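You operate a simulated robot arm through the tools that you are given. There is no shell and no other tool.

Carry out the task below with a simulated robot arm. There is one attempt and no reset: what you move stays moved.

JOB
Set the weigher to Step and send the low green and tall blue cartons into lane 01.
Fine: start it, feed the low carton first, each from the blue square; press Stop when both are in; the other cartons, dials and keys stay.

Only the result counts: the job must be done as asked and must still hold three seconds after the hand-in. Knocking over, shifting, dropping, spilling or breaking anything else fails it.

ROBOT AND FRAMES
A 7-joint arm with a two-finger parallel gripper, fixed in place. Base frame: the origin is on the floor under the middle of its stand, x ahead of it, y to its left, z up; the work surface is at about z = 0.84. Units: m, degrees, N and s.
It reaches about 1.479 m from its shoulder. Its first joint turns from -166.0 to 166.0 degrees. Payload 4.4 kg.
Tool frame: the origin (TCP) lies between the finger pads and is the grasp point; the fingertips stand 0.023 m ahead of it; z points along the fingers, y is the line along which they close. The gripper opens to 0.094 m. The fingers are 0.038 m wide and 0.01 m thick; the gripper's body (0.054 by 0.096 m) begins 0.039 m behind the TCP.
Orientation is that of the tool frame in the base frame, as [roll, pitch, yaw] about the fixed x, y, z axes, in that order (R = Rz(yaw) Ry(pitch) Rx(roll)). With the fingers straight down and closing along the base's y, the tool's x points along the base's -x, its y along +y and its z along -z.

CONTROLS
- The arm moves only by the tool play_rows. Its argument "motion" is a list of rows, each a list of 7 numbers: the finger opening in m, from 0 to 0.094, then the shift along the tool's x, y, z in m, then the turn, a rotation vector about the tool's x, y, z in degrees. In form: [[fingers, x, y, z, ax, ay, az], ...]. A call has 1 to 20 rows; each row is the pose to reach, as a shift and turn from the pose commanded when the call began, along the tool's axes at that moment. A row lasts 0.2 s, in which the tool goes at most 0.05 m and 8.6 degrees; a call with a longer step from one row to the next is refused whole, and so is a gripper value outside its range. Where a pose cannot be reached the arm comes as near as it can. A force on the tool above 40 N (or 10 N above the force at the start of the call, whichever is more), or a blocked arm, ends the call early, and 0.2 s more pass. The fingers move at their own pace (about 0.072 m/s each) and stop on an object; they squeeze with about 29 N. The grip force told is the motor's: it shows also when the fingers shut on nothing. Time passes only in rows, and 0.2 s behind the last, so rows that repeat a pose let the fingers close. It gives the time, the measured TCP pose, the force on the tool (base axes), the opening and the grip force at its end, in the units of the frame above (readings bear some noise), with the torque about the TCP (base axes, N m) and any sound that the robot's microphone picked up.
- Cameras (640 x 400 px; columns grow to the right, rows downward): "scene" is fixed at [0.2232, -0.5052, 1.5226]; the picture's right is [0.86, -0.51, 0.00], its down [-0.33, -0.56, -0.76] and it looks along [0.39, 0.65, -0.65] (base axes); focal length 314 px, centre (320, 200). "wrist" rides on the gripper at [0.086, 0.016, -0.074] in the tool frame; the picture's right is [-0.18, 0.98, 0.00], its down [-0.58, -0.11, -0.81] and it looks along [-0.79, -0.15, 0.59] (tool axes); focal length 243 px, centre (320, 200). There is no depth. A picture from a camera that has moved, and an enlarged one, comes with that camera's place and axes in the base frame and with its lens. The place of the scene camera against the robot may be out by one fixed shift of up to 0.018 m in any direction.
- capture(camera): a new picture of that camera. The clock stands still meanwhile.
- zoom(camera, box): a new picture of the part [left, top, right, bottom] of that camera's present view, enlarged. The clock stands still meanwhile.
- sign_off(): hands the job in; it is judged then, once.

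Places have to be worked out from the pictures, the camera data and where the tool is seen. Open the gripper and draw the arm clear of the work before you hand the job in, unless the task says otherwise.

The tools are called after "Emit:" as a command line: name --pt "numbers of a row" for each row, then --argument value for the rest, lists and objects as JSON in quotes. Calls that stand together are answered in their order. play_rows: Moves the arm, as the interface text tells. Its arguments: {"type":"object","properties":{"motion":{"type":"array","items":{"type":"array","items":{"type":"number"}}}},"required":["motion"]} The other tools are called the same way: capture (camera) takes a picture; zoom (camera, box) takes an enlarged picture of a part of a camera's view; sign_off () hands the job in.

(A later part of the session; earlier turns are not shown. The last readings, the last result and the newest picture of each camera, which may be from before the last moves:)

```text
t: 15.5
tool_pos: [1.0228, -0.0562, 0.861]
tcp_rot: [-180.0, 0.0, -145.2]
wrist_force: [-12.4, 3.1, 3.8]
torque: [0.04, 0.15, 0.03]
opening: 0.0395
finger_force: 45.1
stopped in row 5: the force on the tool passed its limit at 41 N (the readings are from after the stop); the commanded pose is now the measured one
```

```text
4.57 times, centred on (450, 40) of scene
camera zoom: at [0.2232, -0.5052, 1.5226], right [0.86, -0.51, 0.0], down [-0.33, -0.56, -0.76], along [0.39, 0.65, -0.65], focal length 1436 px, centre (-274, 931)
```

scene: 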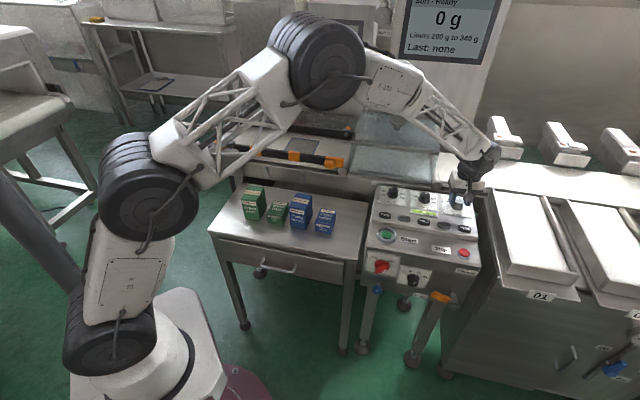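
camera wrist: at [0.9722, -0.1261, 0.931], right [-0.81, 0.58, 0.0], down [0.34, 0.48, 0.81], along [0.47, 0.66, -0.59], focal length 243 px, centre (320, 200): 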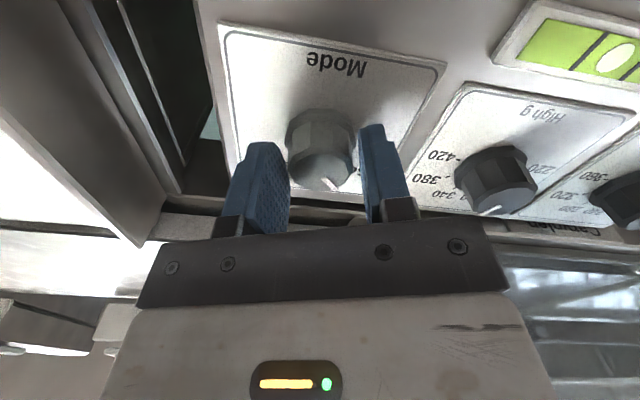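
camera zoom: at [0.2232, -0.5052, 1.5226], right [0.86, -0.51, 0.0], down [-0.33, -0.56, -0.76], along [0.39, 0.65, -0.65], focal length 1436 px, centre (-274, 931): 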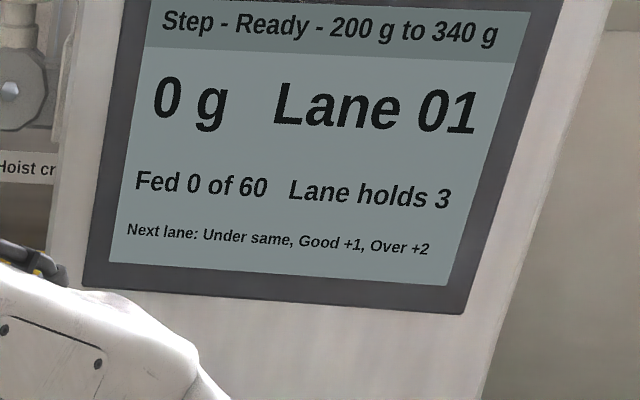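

About 30 degrees done; I continue the remaining ~12 degrees.

Emit:
play_rows --pt "0.025 0 0 0 0 0 2.0" --pt "0.025 0 0 0 0 0 4.0" --pt "0.025 0 0 0 0 0 6.0" --pt "0.025 0 0 0 0 0 7.0"

Emit:
play_rows --pt "0.025 0 0 0 0 0 2.0" --pt "0.025 0 0 0 0 0 4.0" --pt "0.025 0 0 0 0 0 5.5"

Emit:
zoom --camera "wrist" --box '[230, 80, 410, 240]'

Emit:
zoom --camera "scene" --box '[380, 0, 520, 80]'

```text
t: 16.5
tool_pos: [1.0221, -0.0556, 0.8607]
tcp_rot: [180.0, 0.0, -152.3]
wrist_force: [-35.1, 14.3, 11.8]
torque: [0.57, 0.08, 0.09]
opening: 0.0395
finger_force: 44.9
```

```text
t: 17.3
tool_pos: [1.021, -0.0559, 0.8605]
tcp_rot: [180.0, -0.1, -157.6]
wrist_force: [-12.2, 4.0, 5.9]
torque: [0.01, 0.32, 0.02]
opening: 0.0399
finger_force: 45.1
stopped in row 3: the force on the tool passed its limit at 51 N (the readings are from after the stop); the commanded pose is now the measured one
```

```text
2.50 times, centred on (320, 160) of wrist
camera zoom: at [0.9347, -0.0732, 0.9369], right [-0.2, 0.98, 0.0], down [0.58, 0.12, 0.81], along [0.79, 0.17, -0.59], focal length 606 px, centre (320, 300)
```

zoom: 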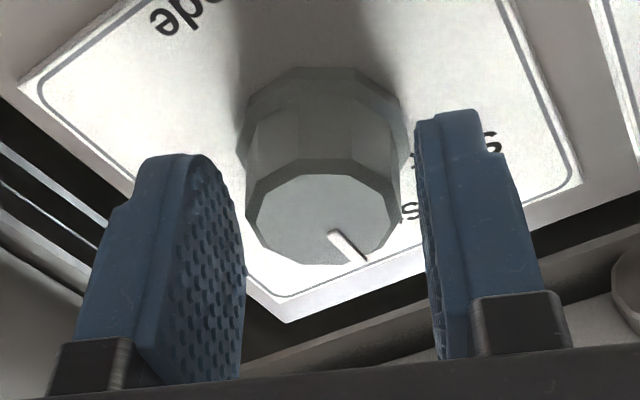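

```text
4.57 times, centred on (450, 40) of scene
camera zoom: at [0.2232, -0.5052, 1.5226], right [0.86, -0.51, 0.0], down [-0.33, -0.56, -0.76], along [0.39, 0.65, -0.65], focal length 1436 px, centre (-274, 931)
```

zoom: 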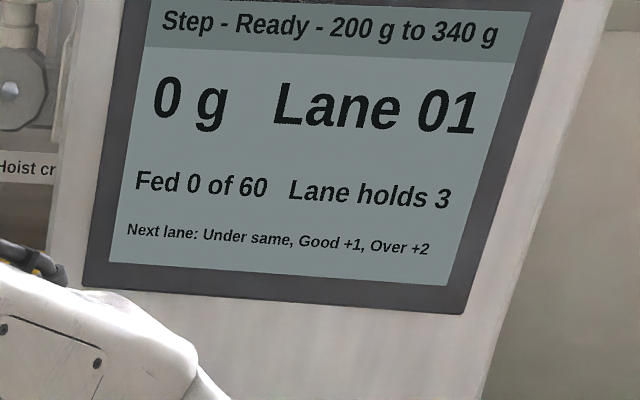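

The knob has been turned ~43 degrees in total. I release it, lift straight up and look at the pointer against the Step mark.

Emit:
play_rows --pt "0.05 0 0 0 0 0 0" --pt "0.062 0 0 0 0 0 0" --pt "0.066 0 0 0 0 0 0" --pt "0.066 0 0 -0.02 0 0 0" --pt "0.066 0 0 -0.05 0 0 0" --pt "0.066 0 0 -0.09 0 0 0"

Emit:
zoom --camera "wrist" --box '[230, 40, 410, 200]'

Emit:
zoom --camera "scene" --box '[425, 175, 485, 220]'

Emit:
zoom --camera "scene" --box '[380, 0, 520, 80]'

```text
t: 18.7
tool_pos: [1.0216, -0.0564, 0.9493]
tcp_rot: [179.9, -0.1, -157.5]
wrist_force: [-0.1, 0.1, -0.9]
torque: [0.03, 0.01, -0.01]
opening: 0.0661
finger_force: 0.1
```

```text
2.50 times, centred on (320, 120) of wrist
camera zoom: at [0.9351, -0.0736, 1.0247], right [-0.2, 0.98, 0.0], down [0.58, 0.12, 0.81], along [0.79, 0.16, -0.59], focal length 606 px, centre (320, 400)
```

zoom: 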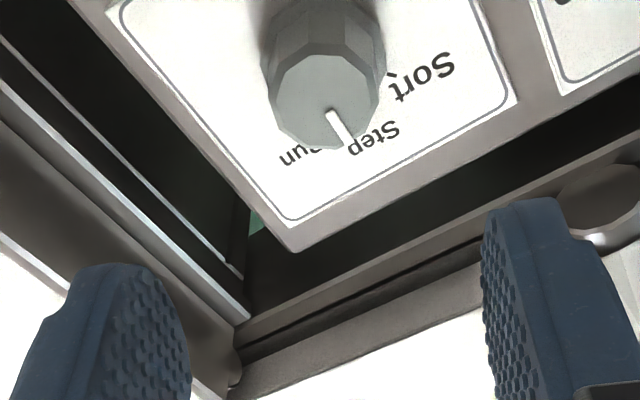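

```text
8.89 times, centred on (455, 198) of scene
camera zoom: at [0.2232, -0.5052, 1.5226], right [0.86, -0.51, 0.0], down [-0.33, -0.56, -0.76], along [0.39, 0.65, -0.65], focal length 2792 px, centre (-880, 222)
```

zoom: 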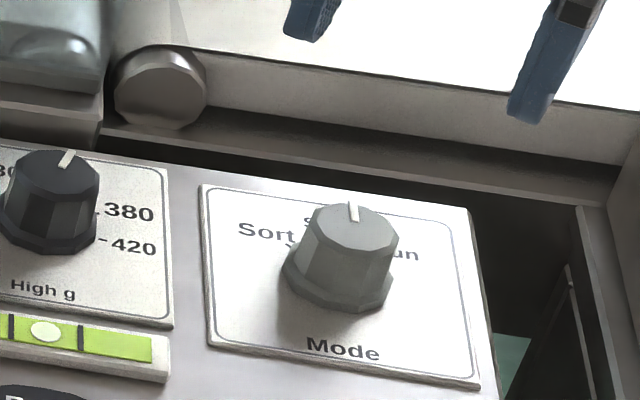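

```text
4.57 times, centred on (450, 40) of scene
camera zoom: at [0.2232, -0.5052, 1.5226], right [0.86, -0.51, 0.0], down [-0.33, -0.56, -0.76], along [0.39, 0.65, -0.65], focal length 1436 px, centre (-274, 931)
```

zoom: 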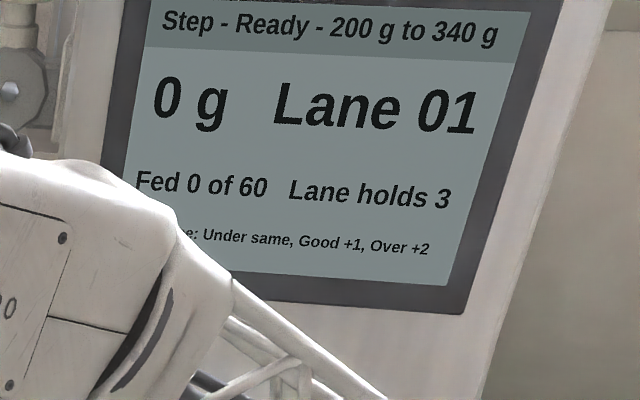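

Mode reads Step and the pointer lines up. Next I move the wrist camera to look closely at the Start button.

Emit:
play_rows --pt "0.04 0.0412 0.0139 0 0 0 -2.7" --pt "0.02 0.0823 0.0277 0 0 0 -5.4" --pt "0.0 0.1235 0.0416 0 0 0 -8.1" --pt "0.0 0.1646 0.0554 0 0 0 -10.8" --pt "0.0 0.2058 0.0693 0 0 0 -13.4" --pt "0.0 0.2469 0.0831 0 0 0 -16.1" --pt "0.0 0.2881 0.097 0 0 0 -18.8" --pt "0.0 0.3292 0.1108 0 0 0 -21.5"

Emit:
capture --camera "wrist"

Emit:
capture --camera "scene"

```text
t: 20.5
tool_pos: [0.6737, -0.0778, 0.9511]
tcp_rot: [-180.0, 0.0, -136.1]
wrist_force: [-0.5, 0.1, 0.2]
torque: [0.02, 0.01, 0.0]
opening: 0.0
finger_force: 28.7
```

```text
taken
camera wrist: at [0.6006, -0.1267, 1.0263], right [-0.55, 0.84, 0.0], down [0.49, 0.32, 0.81], along [0.67, 0.44, -0.59], focal length 243 px, centre (320, 200)
```

wrist: 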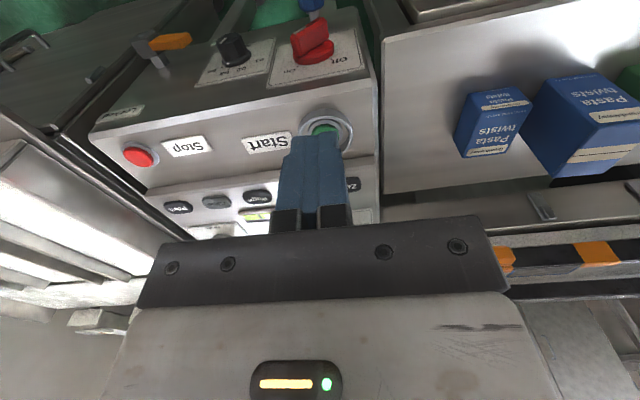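

```text
taken
```

scene: 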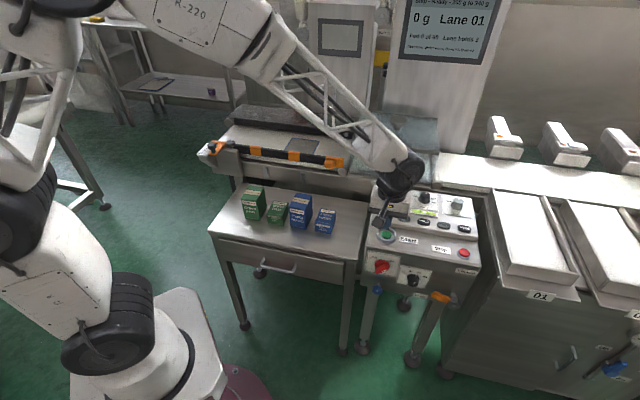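

Emit:
zoom --camera "wrist" --box '[270, 80, 390, 180]'

Emit:
zoom --camera "wrist" --box '[80, 80, 260, 200]'

Emit:
zoom --camera "wrist" --box '[440, 40, 640, 230]'

```text
4.00 times, centred on (330, 130) of wrist
camera zoom: at [0.6006, -0.1267, 1.0263], right [-0.55, 0.84, 0.0], down [0.49, 0.32, 0.81], along [0.67, 0.44, -0.59], focal length 970 px, centre (280, 480)
```

zoom: 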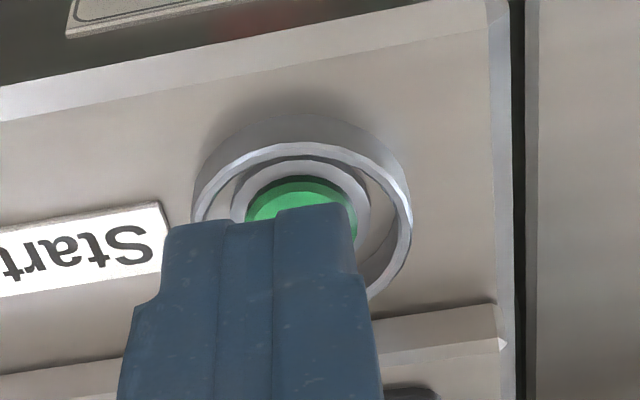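

```text
3.33 times, centred on (170, 140) of wrist
camera zoom: at [0.6006, -0.1267, 1.0263], right [-0.55, 0.84, 0.0], down [0.49, 0.32, 0.81], along [0.67, 0.44, -0.59], focal length 809 px, centre (820, 400)
```

zoom: 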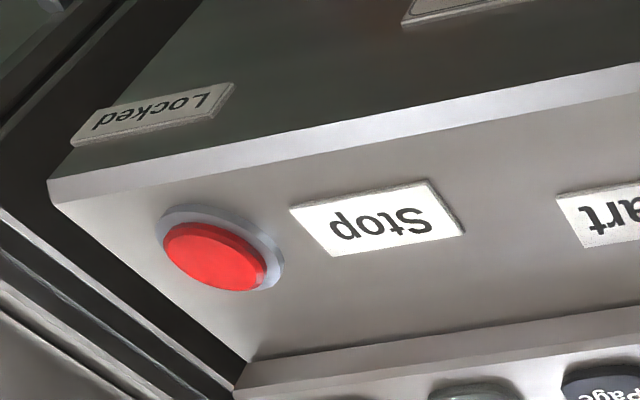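

```text
2.11 times, centred on (540, 135) of wrist
camera zoom: at [0.6006, -0.1267, 1.0263], right [-0.55, 0.84, 0.0], down [0.49, 0.32, 0.81], along [0.67, 0.44, -0.59], focal length 511 px, centre (-143, 337)
```

zoom: 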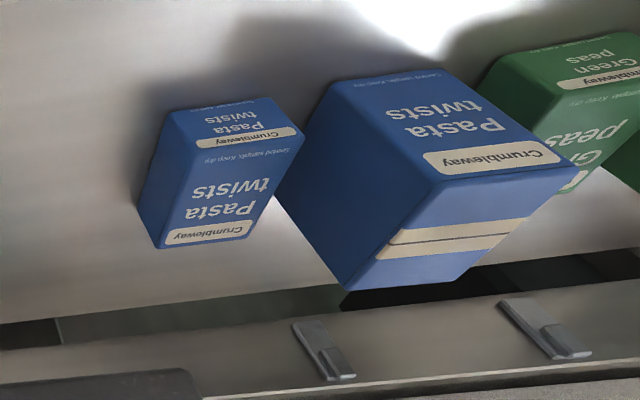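

Start's collar is open enough for the closed fingertips; it sits near (0.7445, -0.025, 0.806). Before starting the machine, I measure the cartons from above with the wrist camera.

Emit:
play_rows --pt "0.03 -0.0068 0.0423 0 0 0 0" --pt "0.06 -0.0135 0.0845 0 0 0 0" --pt "0.094 -0.0203 0.1268 0 0 0 0" --pt "0.094 -0.0271 0.1691 0 0 0 0" --pt "0.094 -0.0339 0.2114 0 0 0 0" --pt "0.094 -0.0406 0.2536 0 0 0 0" --pt "0.094 -0.0474 0.2959 0 0 0 0"

Emit:
capture --camera "wrist"

Emit:
zoom --camera "wrist" --box '[230, 20, 420, 220]'

```text
t: 22.1
tool_pos: [0.5041, 0.1663, 0.9526]
tcp_rot: [180.0, 0.0, -136.1]
wrist_force: [0.0, 0.4, -0.6]
torque: [0.01, 0.0, -0.04]
opening: 0.0941
finger_force: 0.0
```

```text
taken
camera wrist: at [0.4298, 0.1196, 1.0277], right [-0.55, 0.84, 0.0], down [0.5, 0.32, 0.81], along [0.67, 0.44, -0.59], focal length 243 px, centre (320, 200)
```

wrist: 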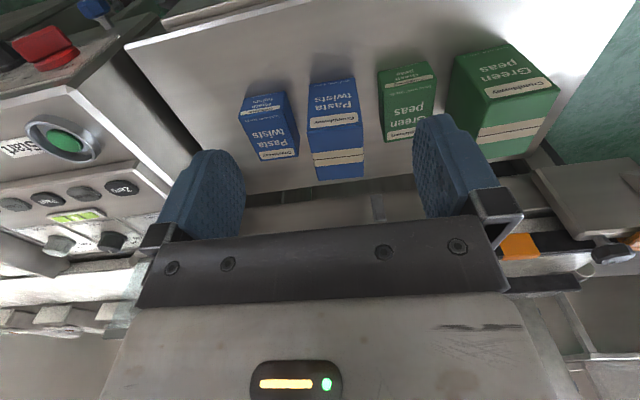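

```text
2.00 times, centred on (325, 120) of wrist
camera zoom: at [0.4298, 0.1196, 1.0277], right [-0.55, 0.84, 0.0], down [0.5, 0.32, 0.81], along [0.67, 0.44, -0.59], focal length 485 px, centre (310, 360)
```

zoom: 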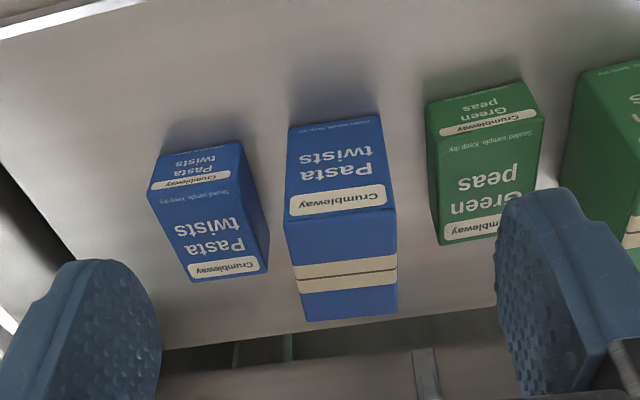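

I shift the camera along the row to centre on the low green carton for a second baseline.

Emit:
play_rows --pt "0.094 0 0.045 0 0 0 0" --pt "0.094 0 0.09 0 0 0 0"

Emit:
capture --camera "wrist"

Emit:
zoom --camera "wrist" --box '[230, 20, 420, 220]'

```text
t: 22.7
tool_pos: [0.4415, 0.2316, 0.9499]
tcp_rot: [180.0, 0.0, -136.1]
wrist_force: [1.0, 1.0, -0.3]
torque: [0.01, 0.05, 0.02]
opening: 0.094
finger_force: 0.0
```

```text
taken
camera wrist: at [0.3674, 0.1844, 1.0267], right [-0.55, 0.84, 0.0], down [0.5, 0.32, 0.81], along [0.67, 0.44, -0.59], focal length 243 px, centre (320, 200)
```

wrist: 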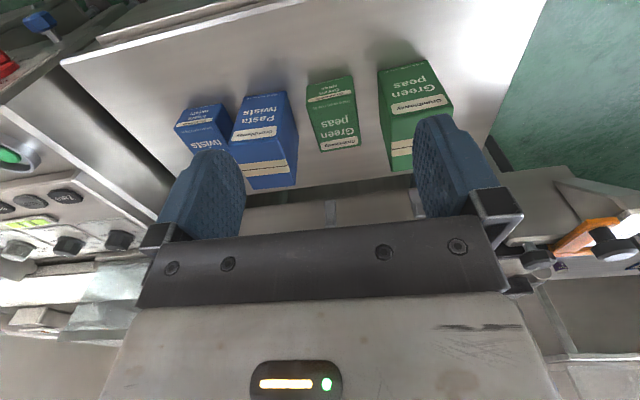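

```text
2.00 times, centred on (325, 120) of wrist
camera zoom: at [0.3674, 0.1844, 1.0267], right [-0.55, 0.84, 0.0], down [0.5, 0.32, 0.81], along [0.67, 0.44, -0.59], focal length 485 px, centre (310, 360)
```

zoom: 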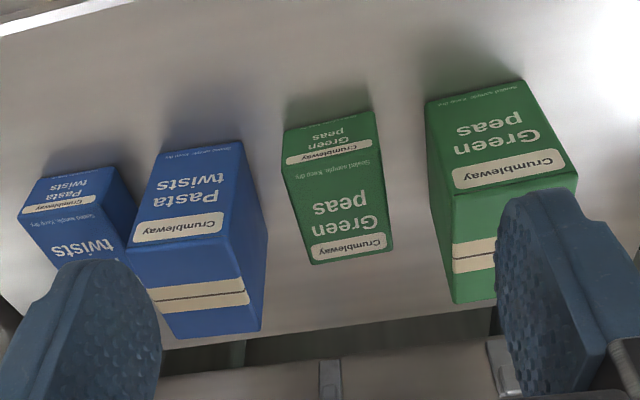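

I enlarge the low green and tall blue cartons in the present view for accurate corner readings.

Emit:
zoom --camera "wrist" --box '[290, 60, 380, 160]'

Emit:
zoom --camera "wrist" --box '[220, 80, 310, 200]'

Emit:
zoom --camera "wrist" --box '[370, 40, 470, 190]'

```text
4.00 times, centred on (335, 110) of wrist
camera zoom: at [0.3674, 0.1844, 1.0267], right [-0.55, 0.84, 0.0], down [0.5, 0.32, 0.81], along [0.67, 0.44, -0.59], focal length 970 px, centre (260, 560)
```

zoom: 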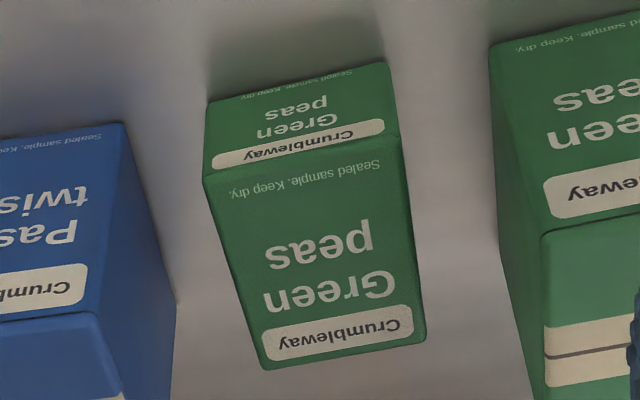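

```text
3.33 times, centred on (265, 140) of wrist
camera zoom: at [0.3674, 0.1844, 1.0267], right [-0.55, 0.84, 0.0], down [0.5, 0.32, 0.81], along [0.67, 0.44, -0.59], focal length 809 px, centre (503, 400)
```

zoom: 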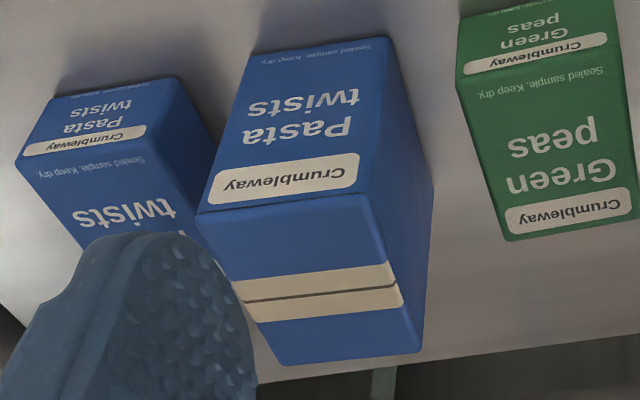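

```text
2.67 times, centred on (420, 115) of wrist
camera zoom: at [0.3674, 0.1844, 1.0267], right [-0.55, 0.84, 0.0], down [0.5, 0.32, 0.81], along [0.67, 0.44, -0.59], focal length 647 px, centre (53, 427)
```

zoom: 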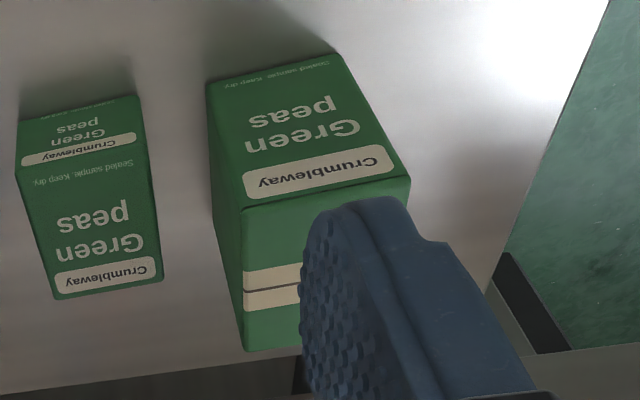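

The table is at z ≈ 0.722; low green is centred at (0.521, 0.310), ~0.058×0.078×0.043 m; tall blue at (0.584, 0.246), ~0.058×0.081×0.097 m. Now I look at the infeed belt and the blue square from the wrist camera.

Emit:
play_rows --pt "0.094 -0.042 -0.002 -0.01 0 0 0" --pt "0.094 -0.0838 -0.004 -0.02 0 0 0" --pt "0.094 -0.1258 -0.006 -0.03 0 0 0" --pt "0.094 -0.1677 -0.008 -0.04 0 0 0" --pt "0.094 -0.2096 -0.0101 -0.05 0 0 0"

Emit:
capture --camera "wrist"

Emit:
zoom --camera "wrist" --box '[240, 20, 430, 220]'

Emit:
capture --camera "scene"

```text
t: 23.9
tool_pos: [0.599, 0.3706, 1.002]
tcp_rot: [180.0, 0.0, -136.1]
wrist_force: [0.1, 0.9, 1.1]
torque: [-0.01, 0.02, 0.04]
opening: 0.0941
finger_force: 0.0
```

```text
taken
camera wrist: at [0.5255, 0.3228, 1.0775], right [-0.55, 0.84, 0.0], down [0.49, 0.32, 0.81], along [0.67, 0.44, -0.59], focal length 243 px, centre (320, 200)
```

wrist: 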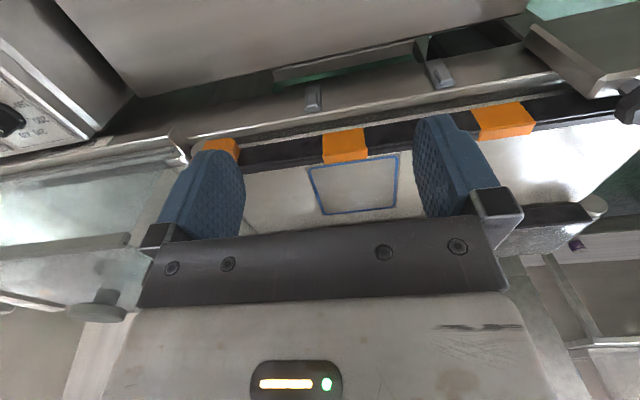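

```text
2.00 times, centred on (335, 120) of wrist
camera zoom: at [0.5255, 0.3228, 1.0775], right [-0.55, 0.84, 0.0], down [0.49, 0.32, 0.81], along [0.67, 0.44, -0.59], focal length 485 px, centre (290, 360)
```

zoom: 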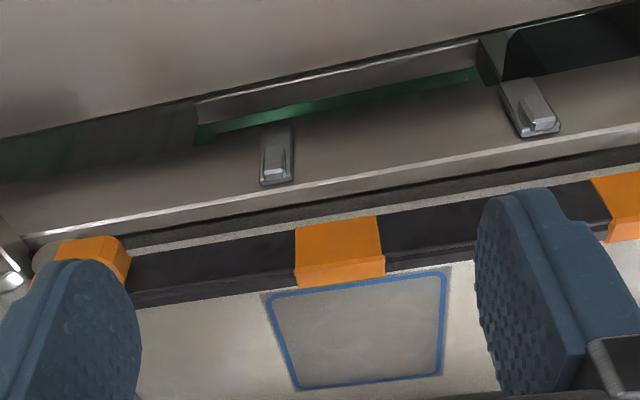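

```text
taken
```

scene: 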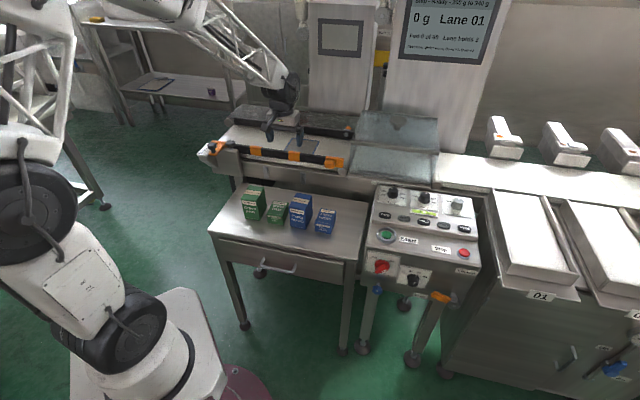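

Belt surface is z ≈ 0.844, the blue square's centre ≈ (0.740, 0.5295), belt direction ≈ -46°. Now I go over the Start button with closed fingers.

Emit:
play_rows --pt "0.07 0.0169 -0.0386 0.0 0 0 4.4" --pt "0.04 0.0339 -0.0772 0.0 0 0 8.8" --pt "0.0 0.0508 -0.1157 0.005 0 0 13.2" --pt "0.0 0.0677 -0.1543 0.015 0 0 17.6" --pt "0.0 0.0847 -0.1929 0.025 0 0 22.0" --pt "0.0 0.1016 -0.2315 0.035 0 0 26.4" --pt "0.0 0.1185 -0.2701 0.045 0 0 30.8" --pt "0.0 0.1354 -0.3086 0.055 0 0 35.2" --pt "0.0 0.1524 -0.3472 0.065 0 0 39.6" --pt "0.0 0.1693 -0.3858 0.072 0 0 44.0" --pt "0.0 0.1693 -0.3858 0.072 0 0 44.0"

Emit:
zoom --camera "scene" --box '[350, 190, 430, 250]'

Emit:
zoom --camera "wrist" --box '[230, 20, 410, 200]'

```text
t: 26.3
tool_pos: [0.747, -0.0254, 0.9278]
tcp_rot: [-180.0, 0.0, 179.8]
wrist_force: [-0.2, -0.2, 1.2]
torque: [0.01, 0.0, -0.05]
opening: 0.0
finger_force: 29.6
```

```text
6.67 times, centred on (390, 220) of scene
camera zoom: at [0.2232, -0.5052, 1.5226], right [0.86, -0.51, 0.0], down [-0.33, -0.56, -0.76], along [0.39, 0.65, -0.65], focal length 2094 px, centre (-147, 67)
```

zoom: 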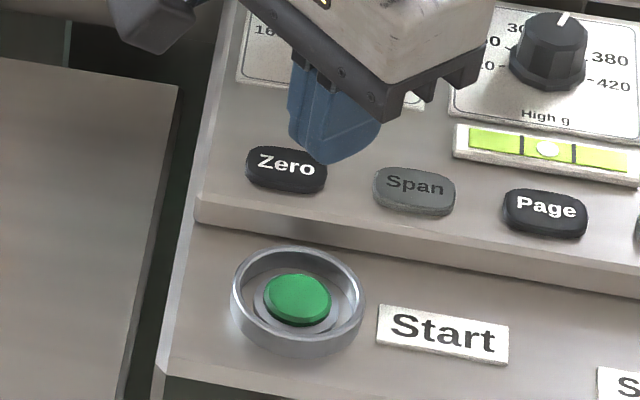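

```text
2.22 times, centred on (320, 110) of wrist
camera zoom: at [0.6592, -0.0091, 1.0042], right [0.19, 0.98, 0.0], down [0.58, -0.11, 0.81], along [0.79, -0.15, -0.59], focal length 539 px, centre (320, 400)
```

zoom: 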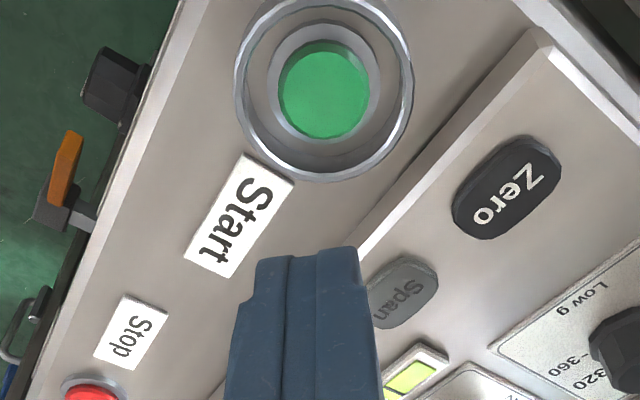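

The fingertips are directly above the Start button (within ~2 mm). I descend and press gently in small steps.

Emit:
play_rows --pt "0 0 0 0.04 0 0 0" --pt "0 0 0 0.075 0 0 0" --pt "0 0 0 0.092 0 0 0" --pt "0 0 0 0.096 0 0 0" --pt "0 0 0 0.099 0 0 0" --pt "0 0 0 0.102 0 0 0" --pt "0 0 0 0.104 0 0 0"

Emit:
zoom --camera "scene" --box '[380, 0, 520, 80]'

Emit:
zoom --camera "scene" --box '[350, 190, 430, 250]'

```text
t: 27.9
tool_pos: [0.7459, -0.0241, 0.8278]
tcp_rot: [180.0, 0.0, 179.9]
wrist_force: [-7.7, -2.6, 20.7]
torque: [-0.03, 0.17, 0.02]
opening: 0.0002
finger_force: 28.5
heard: click
```

```text
4.57 times, centred on (450, 40) of scene
camera zoom: at [0.2232, -0.5052, 1.5226], right [0.86, -0.51, 0.0], down [-0.33, -0.56, -0.76], along [0.39, 0.65, -0.65], focal length 1436 px, centre (-274, 931)
```

zoom: 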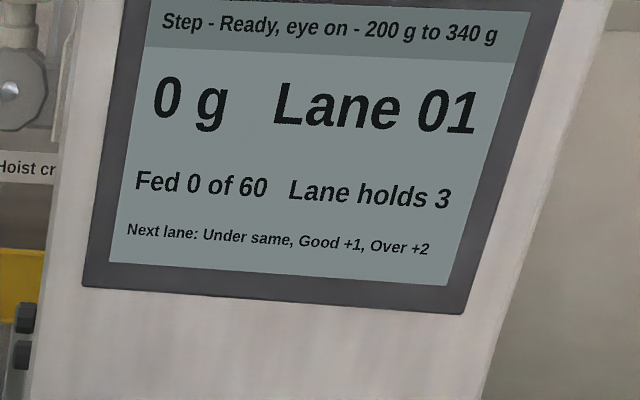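

```text
6.67 times, centred on (390, 220) of scene
camera zoom: at [0.2232, -0.5052, 1.5226], right [0.86, -0.51, 0.0], down [-0.33, -0.56, -0.76], along [0.39, 0.65, -0.65], focal length 2094 px, centre (-147, 67)
```

zoom: 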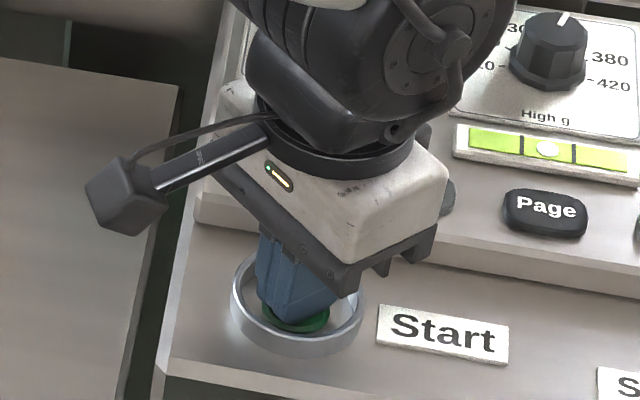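

The click was heard and the display shows "Ready, eye on": the weigher is started. I lift off and go above the low green carton, turning so the fingers will close along its depth.

Emit:
play_rows --pt "0 0 0 -0.03 0 0 0" --pt "0 0 0 -0.07 0 0 0" --pt "0.03 0 0 -0.102 0 0 0" --pt "0.06 0.0225 0.0334 -0.104 0 0 4.3" --pt "0.094 0.045 0.0668 -0.106 0 0 8.7" --pt "0.094 0.0675 0.1002 -0.108 0 0 13.0" --pt "0.094 0.09 0.1336 -0.11 0 0 17.3" --pt "0.094 0.1126 0.167 -0.112 0 0 21.7" --pt "0.094 0.1351 0.2004 -0.114 0 0 26.0" --pt "0.094 0.1576 0.2338 -0.116 0 0 30.3" --pt "0.094 0.1801 0.2672 -0.118 0 0 34.7" --pt "0.094 0.2026 0.3006 -0.12 0 0 39.0" --pt "0.094 0.2251 0.334 -0.122 0 0 43.4" --pt "0.094 0.2251 0.334 -0.122 0 0 43.4"

Emit:
capture --camera "wrist"

Emit:
capture --camera "scene"

```text
t: 30.9
tool_pos: [0.5209, 0.3106, 0.9468]
tcp_rot: [-179.9, 0.0, 136.4]
wrist_force: [-1.2, 0.2, 0.7]
torque: [0.03, -0.02, -0.02]
opening: 0.094
finger_force: 0.0
```

```text
taken
camera wrist: at [0.4689, 0.3821, 1.0228], right [0.81, 0.59, 0.0], down [0.35, -0.48, 0.81], along [0.47, -0.65, -0.59], focal length 243 px, centre (320, 200)
```

wrist: 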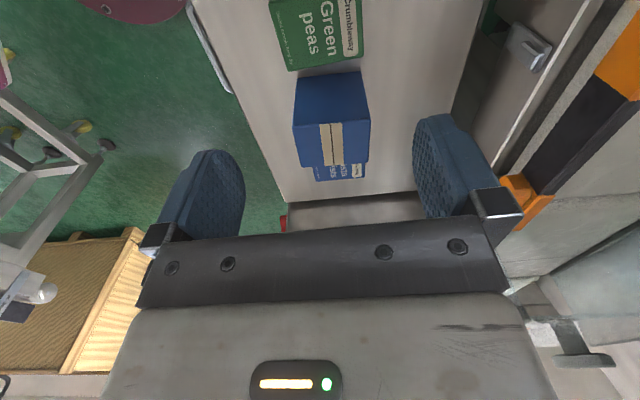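

```text
taken
```

scene: 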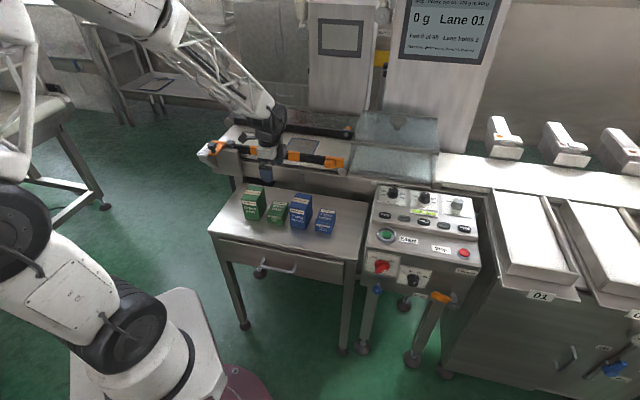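

Low green lies under the TCP. I tilt 15° about the closing axis (raising the camera so it will clear the tall green carton) and check alignment.

Emit:
play_rows --pt "0.094 0 0 0.01 0 5 0" --pt "0.094 0 0 0.02 0 10 0" --pt "0.094 0 0 0.03 0 15 0" --pt "0.094 0 0 0.03 0 15 0"

Emit:
capture --camera "wrist"

Emit:
zoom --camera "wrist" --box '[240, 0, 410, 170]'

```text
t: 31.9
tool_pos: [0.5203, 0.3093, 0.9162]
tcp_rot: [180.0, -15.1, 136.4]
wrist_force: [0.7, 0.8, 0.6]
torque: [0.0, -0.05, -0.02]
opening: 0.0939
finger_force: 0.1
```

```text
taken
camera wrist: at [0.4851, 0.3659, 1.0128], right [0.81, 0.59, -0.05], down [0.48, -0.61, 0.63], along [0.34, -0.53, -0.78], focal length 243 px, centre (320, 200)
```

wrist: 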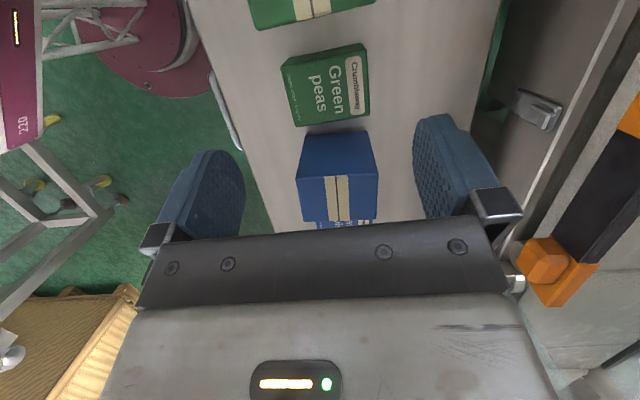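

```text
2.35 times, centred on (325, 85) of wrist
camera zoom: at [0.4851, 0.3659, 1.0128], right [0.81, 0.59, -0.05], down [0.48, -0.61, 0.63], along [0.34, -0.53, -0.78], focal length 571 px, centre (308, 471)
```

zoom: 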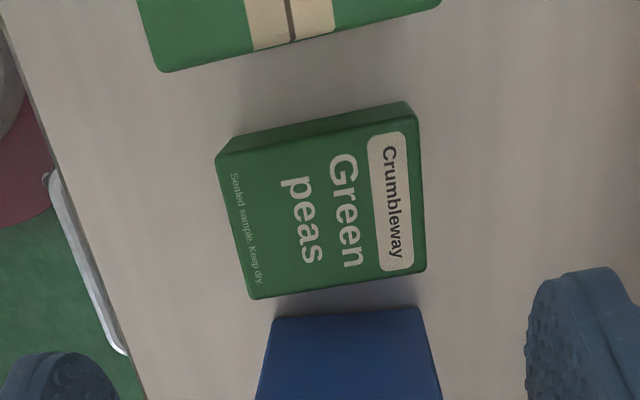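

Alignment is within ~1 mm and ~0.5°. I descend vertically to TCP z ≈ 0.760 with the fingers astride the low green carton.

Emit:
play_rows --pt "0.094 -0.0104 0 0.0386 0 0 0" --pt "0.094 -0.0207 0 0.0773 0 0 0" --pt "0.094 -0.0285 0 0.1063 0 0 0" --pt "0.094 -0.0336 0 0.1256 0 0 0" --pt "0.094 -0.0375 0 0.1401 0 0 0" --pt "0.094 -0.0411 0 0.1536 0 0 0" --pt "0.094 -0.0411 0 0.1536 0 0 0"

Emit:
capture --camera "wrist"

Emit:
zoom --camera "scene" --box '[230, 130, 350, 245]'

```text
t: 33.5
tool_pos: [0.5206, 0.3099, 0.7581]
tcp_rot: [-180.0, -15.1, 136.4]
wrist_force: [-0.9, 0.8, 0.5]
torque: [0.02, -0.05, -0.02]
opening: 0.0941
finger_force: 0.0
```

```text
taken
camera wrist: at [0.4848, 0.3657, 0.8544], right [0.81, 0.59, -0.05], down [0.48, -0.61, 0.63], along [0.34, -0.53, -0.78], focal length 243 px, centre (320, 200)
```

wrist: 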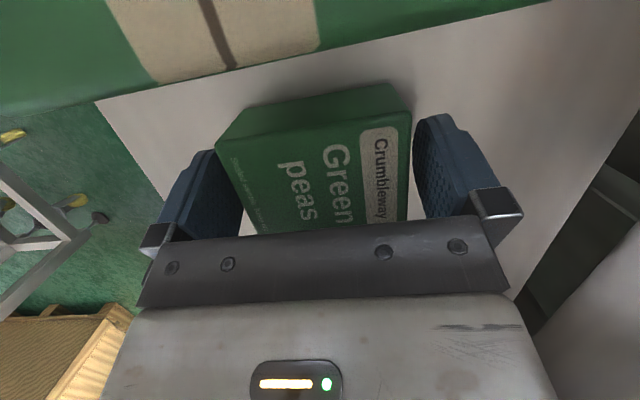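

```text
3.48 times, centred on (290, 188) of scene
camera zoom: at [0.2232, -0.5052, 1.5226], right [0.86, -0.51, 0.0], down [-0.33, -0.56, -0.76], along [0.39, 0.65, -0.65], focal length 1092 px, centre (424, 244)
```

zoom: 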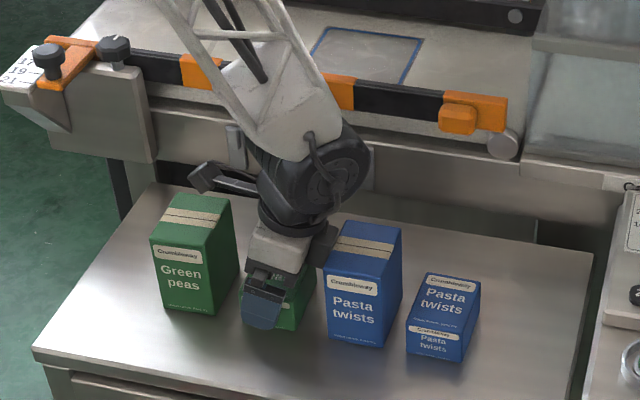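

The fingers straddle the low green carton freely. I close on it and lift straight up.

Emit:
play_rows --pt "0.08 0 0 0 0 0 0" --pt "0.06 0 0 0 0 0 0" --pt "0.06 0 0 0 0 0 0" --pt "0.06 0 0 0 0 0 0"

Emit:
play_rows --pt "0.06 0.0026 0 -0.0097 0 0 0" --pt "0.06 0.0078 0 -0.029 0 0 0" --pt "0.06 0.0155 0 -0.058 0 0 0" --pt "0.06 0.0259 0 -0.0966 0 0 0" --pt "0.06 0.0362 0 -0.1352 0 0 0" --pt "0.06 0.0466 0 -0.1739 0 0 0" --pt "0.06 0.0569 0 -0.2125 0 0 0" --pt "0.06 0.0569 0 -0.2125 0 0 0"

Emit:
capture --camera "wrist"

Emit:
capture --camera "scene"

```text
t: 34.5
tool_pos: [0.5206, 0.3097, 0.7586]
tcp_rot: [180.0, -15.0, 136.5]
wrist_force: [-0.1, -0.1, 0.2]
torque: [-0.01, -0.04, 0.01]
opening: 0.0794
finger_force: 28.8
```

```text
t: 36.3
tool_pos: [0.5205, 0.311, 0.9785]
tcp_rot: [180.0, -15.0, 136.6]
wrist_force: [-0.1, -0.1, -1.1]
torque: [0.01, -0.02, 0.01]
opening: 0.0795
finger_force: 28.6
```

```text
taken
camera wrist: at [0.4847, 0.3664, 1.0738], right [0.81, 0.59, -0.05], down [0.48, -0.61, 0.63], along [0.34, -0.53, -0.78], focal length 243 px, centre (320, 200)
```

wrist: 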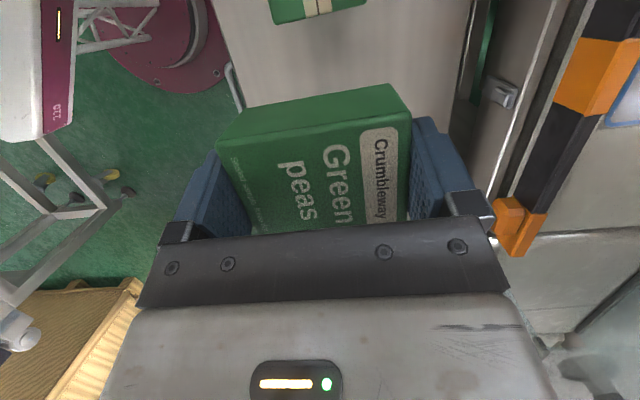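

```text
taken
```

scene: 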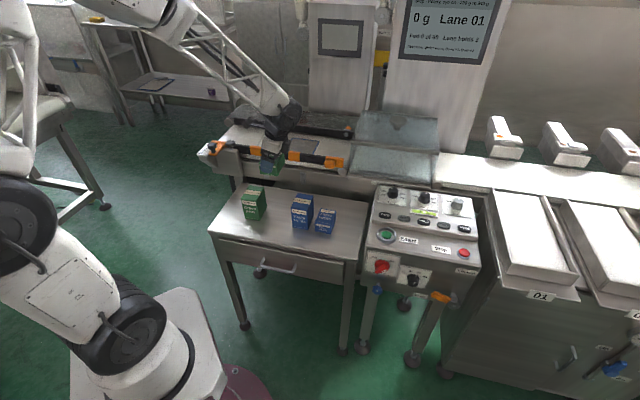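

The carton is held (79.5 mm across). I carry it over the rail to above the blue square, aligning it with the belt.

Emit:
play_rows --pt "0.06 -0.0004 0.02 0 0 0 0" --pt "0.06 -0.0012 0.055 0 0 0 0" --pt "0.06 -0.0022 0.095 -0.0005 -0.1 0 0.4" --pt "0.06 -0.0032 0.135 -0.0008 -0.2 0 0.8" --pt "0.06 -0.0042 0.175 -0.001 -0.3 0 1.2" --pt "0.06 -0.0052 0.215 -0.0014 -0.4 0 1.6" --pt "0.06 -0.0062 0.25 -0.0016 -0.5 0 2.0" --pt "0.06 -0.0072 0.285 -0.0018 -0.6 0 2.3" --pt "0.06 -0.0077 0.31 -0.002 -0.62 0 2.32" --pt "0.06 -0.0077 0.31 -0.002 -0.62 0 2.32"

Emit:
capture --camera "wrist"

Emit:
zoom --camera "scene" --box '[220, 60, 380, 190]'

Emit:
zoom --camera "scene" --box '[380, 0, 520, 80]'

```text
t: 38.5
tool_pos: [0.7413, 0.5288, 0.9775]
tcp_rot: [-179.9, -15.1, 134.1]
wrist_force: [0.2, 0.5, -1.9]
torque: [0.01, 0.04, 0.0]
opening: 0.0794
finger_force: 28.5
```

```text
taken
camera wrist: at [0.7069, 0.5867, 1.0734], right [0.83, 0.56, -0.05], down [0.46, -0.63, 0.63], along [0.32, -0.54, -0.78], focal length 243 px, centre (320, 200)
```

wrist: 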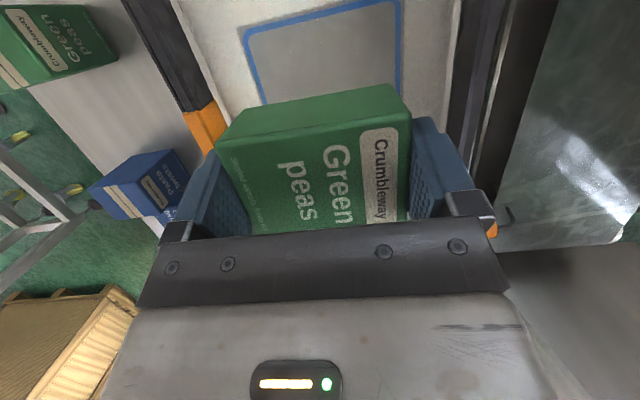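

```text
3.08 times, centred on (300, 125) of scene
camera zoom: at [0.2232, -0.5052, 1.5226], right [0.86, -0.51, 0.0], down [-0.33, -0.56, -0.76], along [0.39, 0.65, -0.65], focal length 966 px, centre (382, 431)
```

zoom: 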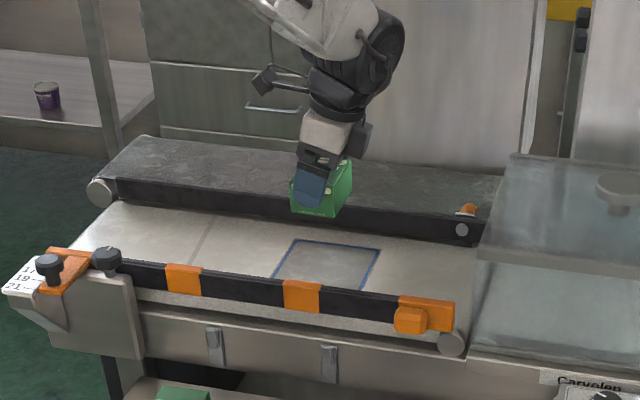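

```text
4.57 times, centred on (450, 40) of scene
camera zoom: at [0.2232, -0.5052, 1.5226], right [0.86, -0.51, 0.0], down [-0.33, -0.56, -0.76], along [0.39, 0.65, -0.65], focal length 1436 px, centre (-274, 931)
```

zoom: 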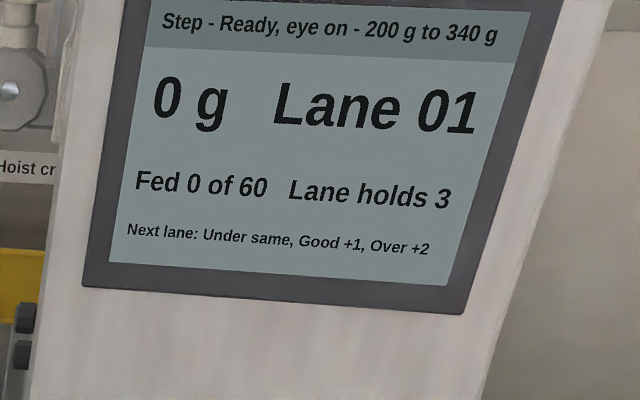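

The carton hangs right above the square's centre (TCP ≈ (0.740, 0.530)). I lower it slowly to the belt, watching the force.

Emit:
play_rows --pt "0.06 -0.0104 0 0.0386 0 0 0" --pt "0.06 -0.0182 0 0.0676 0 0 0" --pt "0.06 -0.0221 0 0.0821 0 0 0" --pt "0.06 -0.0237 0 0.0879 0 0 0" --pt "0.06 -0.0243 0 0.0903 0 0 0"

Emit:
zoom --camera "scene" --box '[220, 60, 380, 190]'

Emit:
capture --camera "wrist"

```text
t: 39.7
tool_pos: [0.7392, 0.5284, 0.8845]
tcp_rot: [180.0, -15.0, 134.1]
wrist_force: [0.2, -1.4, -2.0]
torque: [0.0, -0.03, 0.0]
opening: 0.0795
finger_force: 29.3
```

```text
3.08 times, centred on (300, 125) of scene
camera zoom: at [0.2232, -0.5052, 1.5226], right [0.86, -0.51, 0.0], down [-0.33, -0.56, -0.76], along [0.39, 0.65, -0.65], focal length 966 px, centre (382, 431)
```

zoom: 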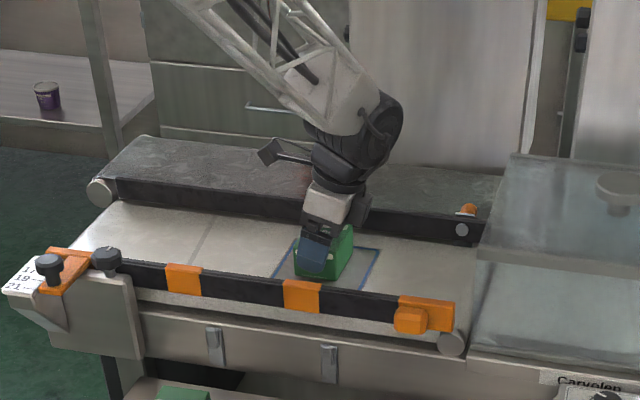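

```text
taken
camera wrist: at [0.7061, 0.5863, 0.9804], right [0.83, 0.56, -0.05], down [0.46, -0.63, 0.63], along [0.32, -0.54, -0.78], focal length 243 px, centre (320, 200)
```

wrist: 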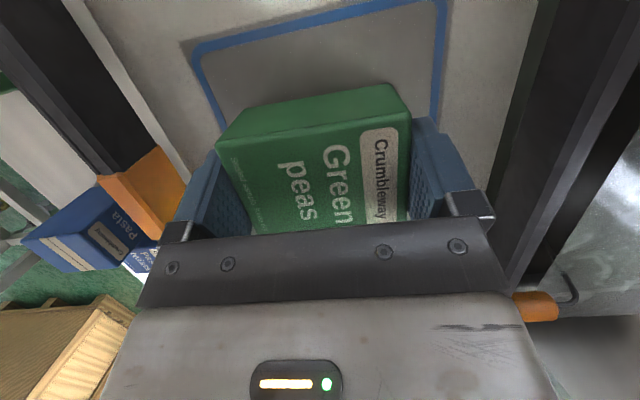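

The carton's bottom is about 4 mm above the belt, no contact yet. I lower in 1 mm steps until it touches.

Emit:
play_rows --pt "0.06 -0.0005 0 0.0019 0 0 0" --pt "0.06 -0.0008 0 0.0029 0 0 0" --pt "0.06 -0.001 0 0.0039 0 0 0"

Emit:
zoom --camera "scene" --box '[280, 110, 340, 160]'

```text
t: 40.5
tool_pos: [0.7392, 0.5288, 0.8811]
tcp_rot: [-180.0, -14.9, 134.1]
wrist_force: [0.2, -0.3, -1.2]
torque: [0.02, 0.01, 0.01]
opening: 0.0797
finger_force: 28.8
```

```text
8.00 times, centred on (310, 135) of scene
camera zoom: at [0.2232, -0.5052, 1.5226], right [0.86, -0.51, 0.0], down [-0.33, -0.56, -0.76], along [0.39, 0.65, -0.65], focal length 2513 px, centre (400, 720)
```

zoom: 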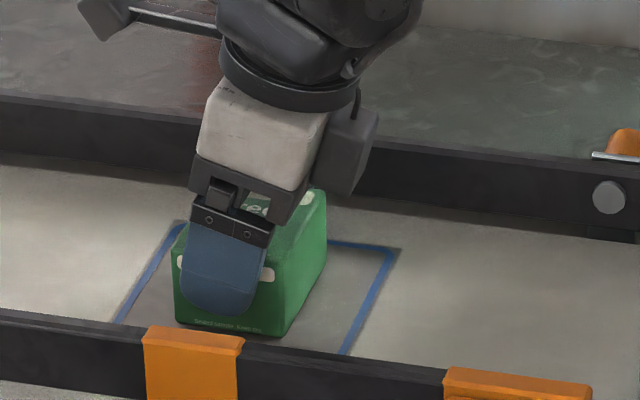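

No contact force yet; I keep lowering in small steps.

Emit:
play_rows --pt "0.06 -0.0003 0 0.001 0 0 0" --pt "0.06 -0.0005 0 0.0019 0 0 0"

Emit:
play_rows --pt "0.06 -0.0003 0 0.001 0 0 0"

Emit:
capture --camera "wrist"

```text
t: 41.1
tool_pos: [0.7396, 0.5291, 0.8792]
tcp_rot: [-179.9, -14.9, 134.1]
wrist_force: [0.0, 0.4, 0.6]
torque: [-0.09, -0.04, -0.02]
opening: 0.0798
finger_force: 28.8
```

```text
t: 41.5
tool_pos: [0.7396, 0.5278, 0.8786]
tcp_rot: [179.8, -15.0, 134.1]
wrist_force: [-1.0, -2.5, 11.1]
torque: [-0.44, 0.38, 0.08]
opening: 0.0794
finger_force: 28.6
```

```text
taken
camera wrist: at [0.7063, 0.5863, 0.9744], right [0.83, 0.56, -0.05], down [0.46, -0.63, 0.63], along [0.32, -0.54, -0.78], focal length 243 px, centre (320, 200)
```

wrist: 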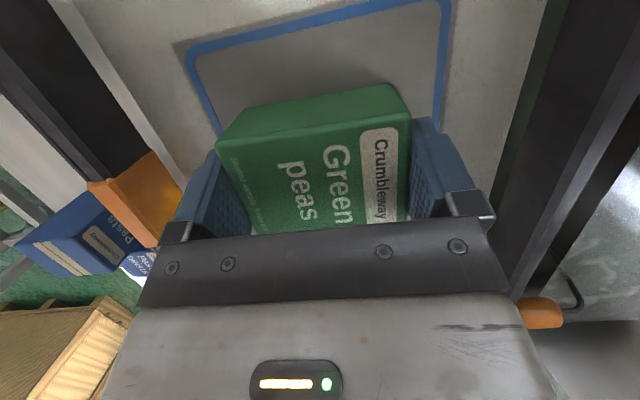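

Contact (11 N): the carton stands on the belt. I open the fingers and lift straight up and away.

Emit:
play_rows --pt "0.094 0 0 0 0 0 0" --pt "0.094 0 0 0 0 0 0" --pt "0.094 0.0026 0 -0.0097 0 0 0" --pt "0.094 0.0091 0 -0.0338 0 0 0" --pt "0.094 0.0194 0 -0.0725 0 0 0" --pt "0.094 0.0311 0 -0.1159 0 0 0"

Emit:
capture --camera "scene"

Emit:
zoom --camera "scene" --box '[380, 0, 520, 80]'

Emit:
zoom --camera "scene" --box '[220, 60, 380, 190]'

```text
t: 42.9
tool_pos: [0.741, 0.5296, 0.9978]
tcp_rot: [-179.8, -15.2, 133.9]
wrist_force: [0.0, -0.8, -0.7]
torque: [-0.01, 0.01, -0.01]
opening: 0.0939
finger_force: 0.0
```

```text
taken
```

scene: 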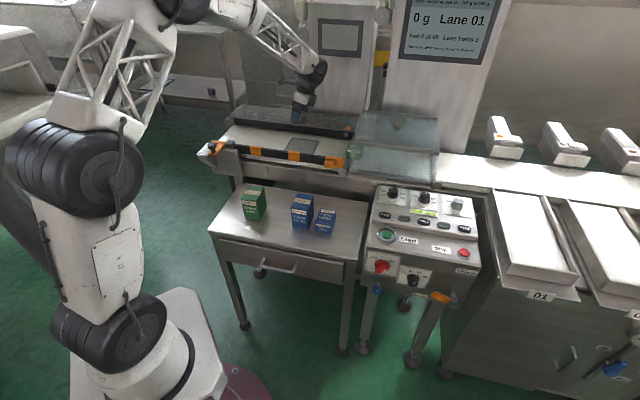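

```text
4.57 times, centred on (450, 40) of scene
camera zoom: at [0.2232, -0.5052, 1.5226], right [0.86, -0.51, 0.0], down [-0.33, -0.56, -0.76], along [0.39, 0.65, -0.65], focal length 1436 px, centre (-274, 931)
```

zoom: 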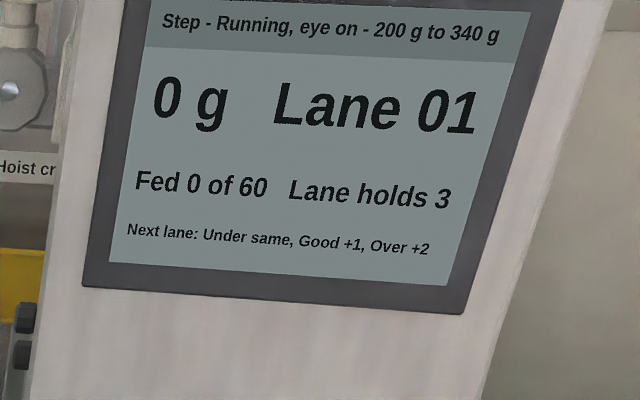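

```text
3.08 times, centred on (300, 125) of scene
camera zoom: at [0.2232, -0.5052, 1.5226], right [0.86, -0.51, 0.0], down [-0.33, -0.56, -0.76], along [0.39, 0.65, -0.65], focal length 966 px, centre (382, 431)
```

zoom: 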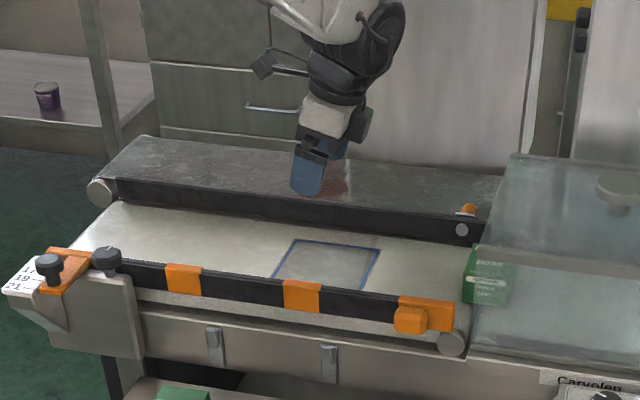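

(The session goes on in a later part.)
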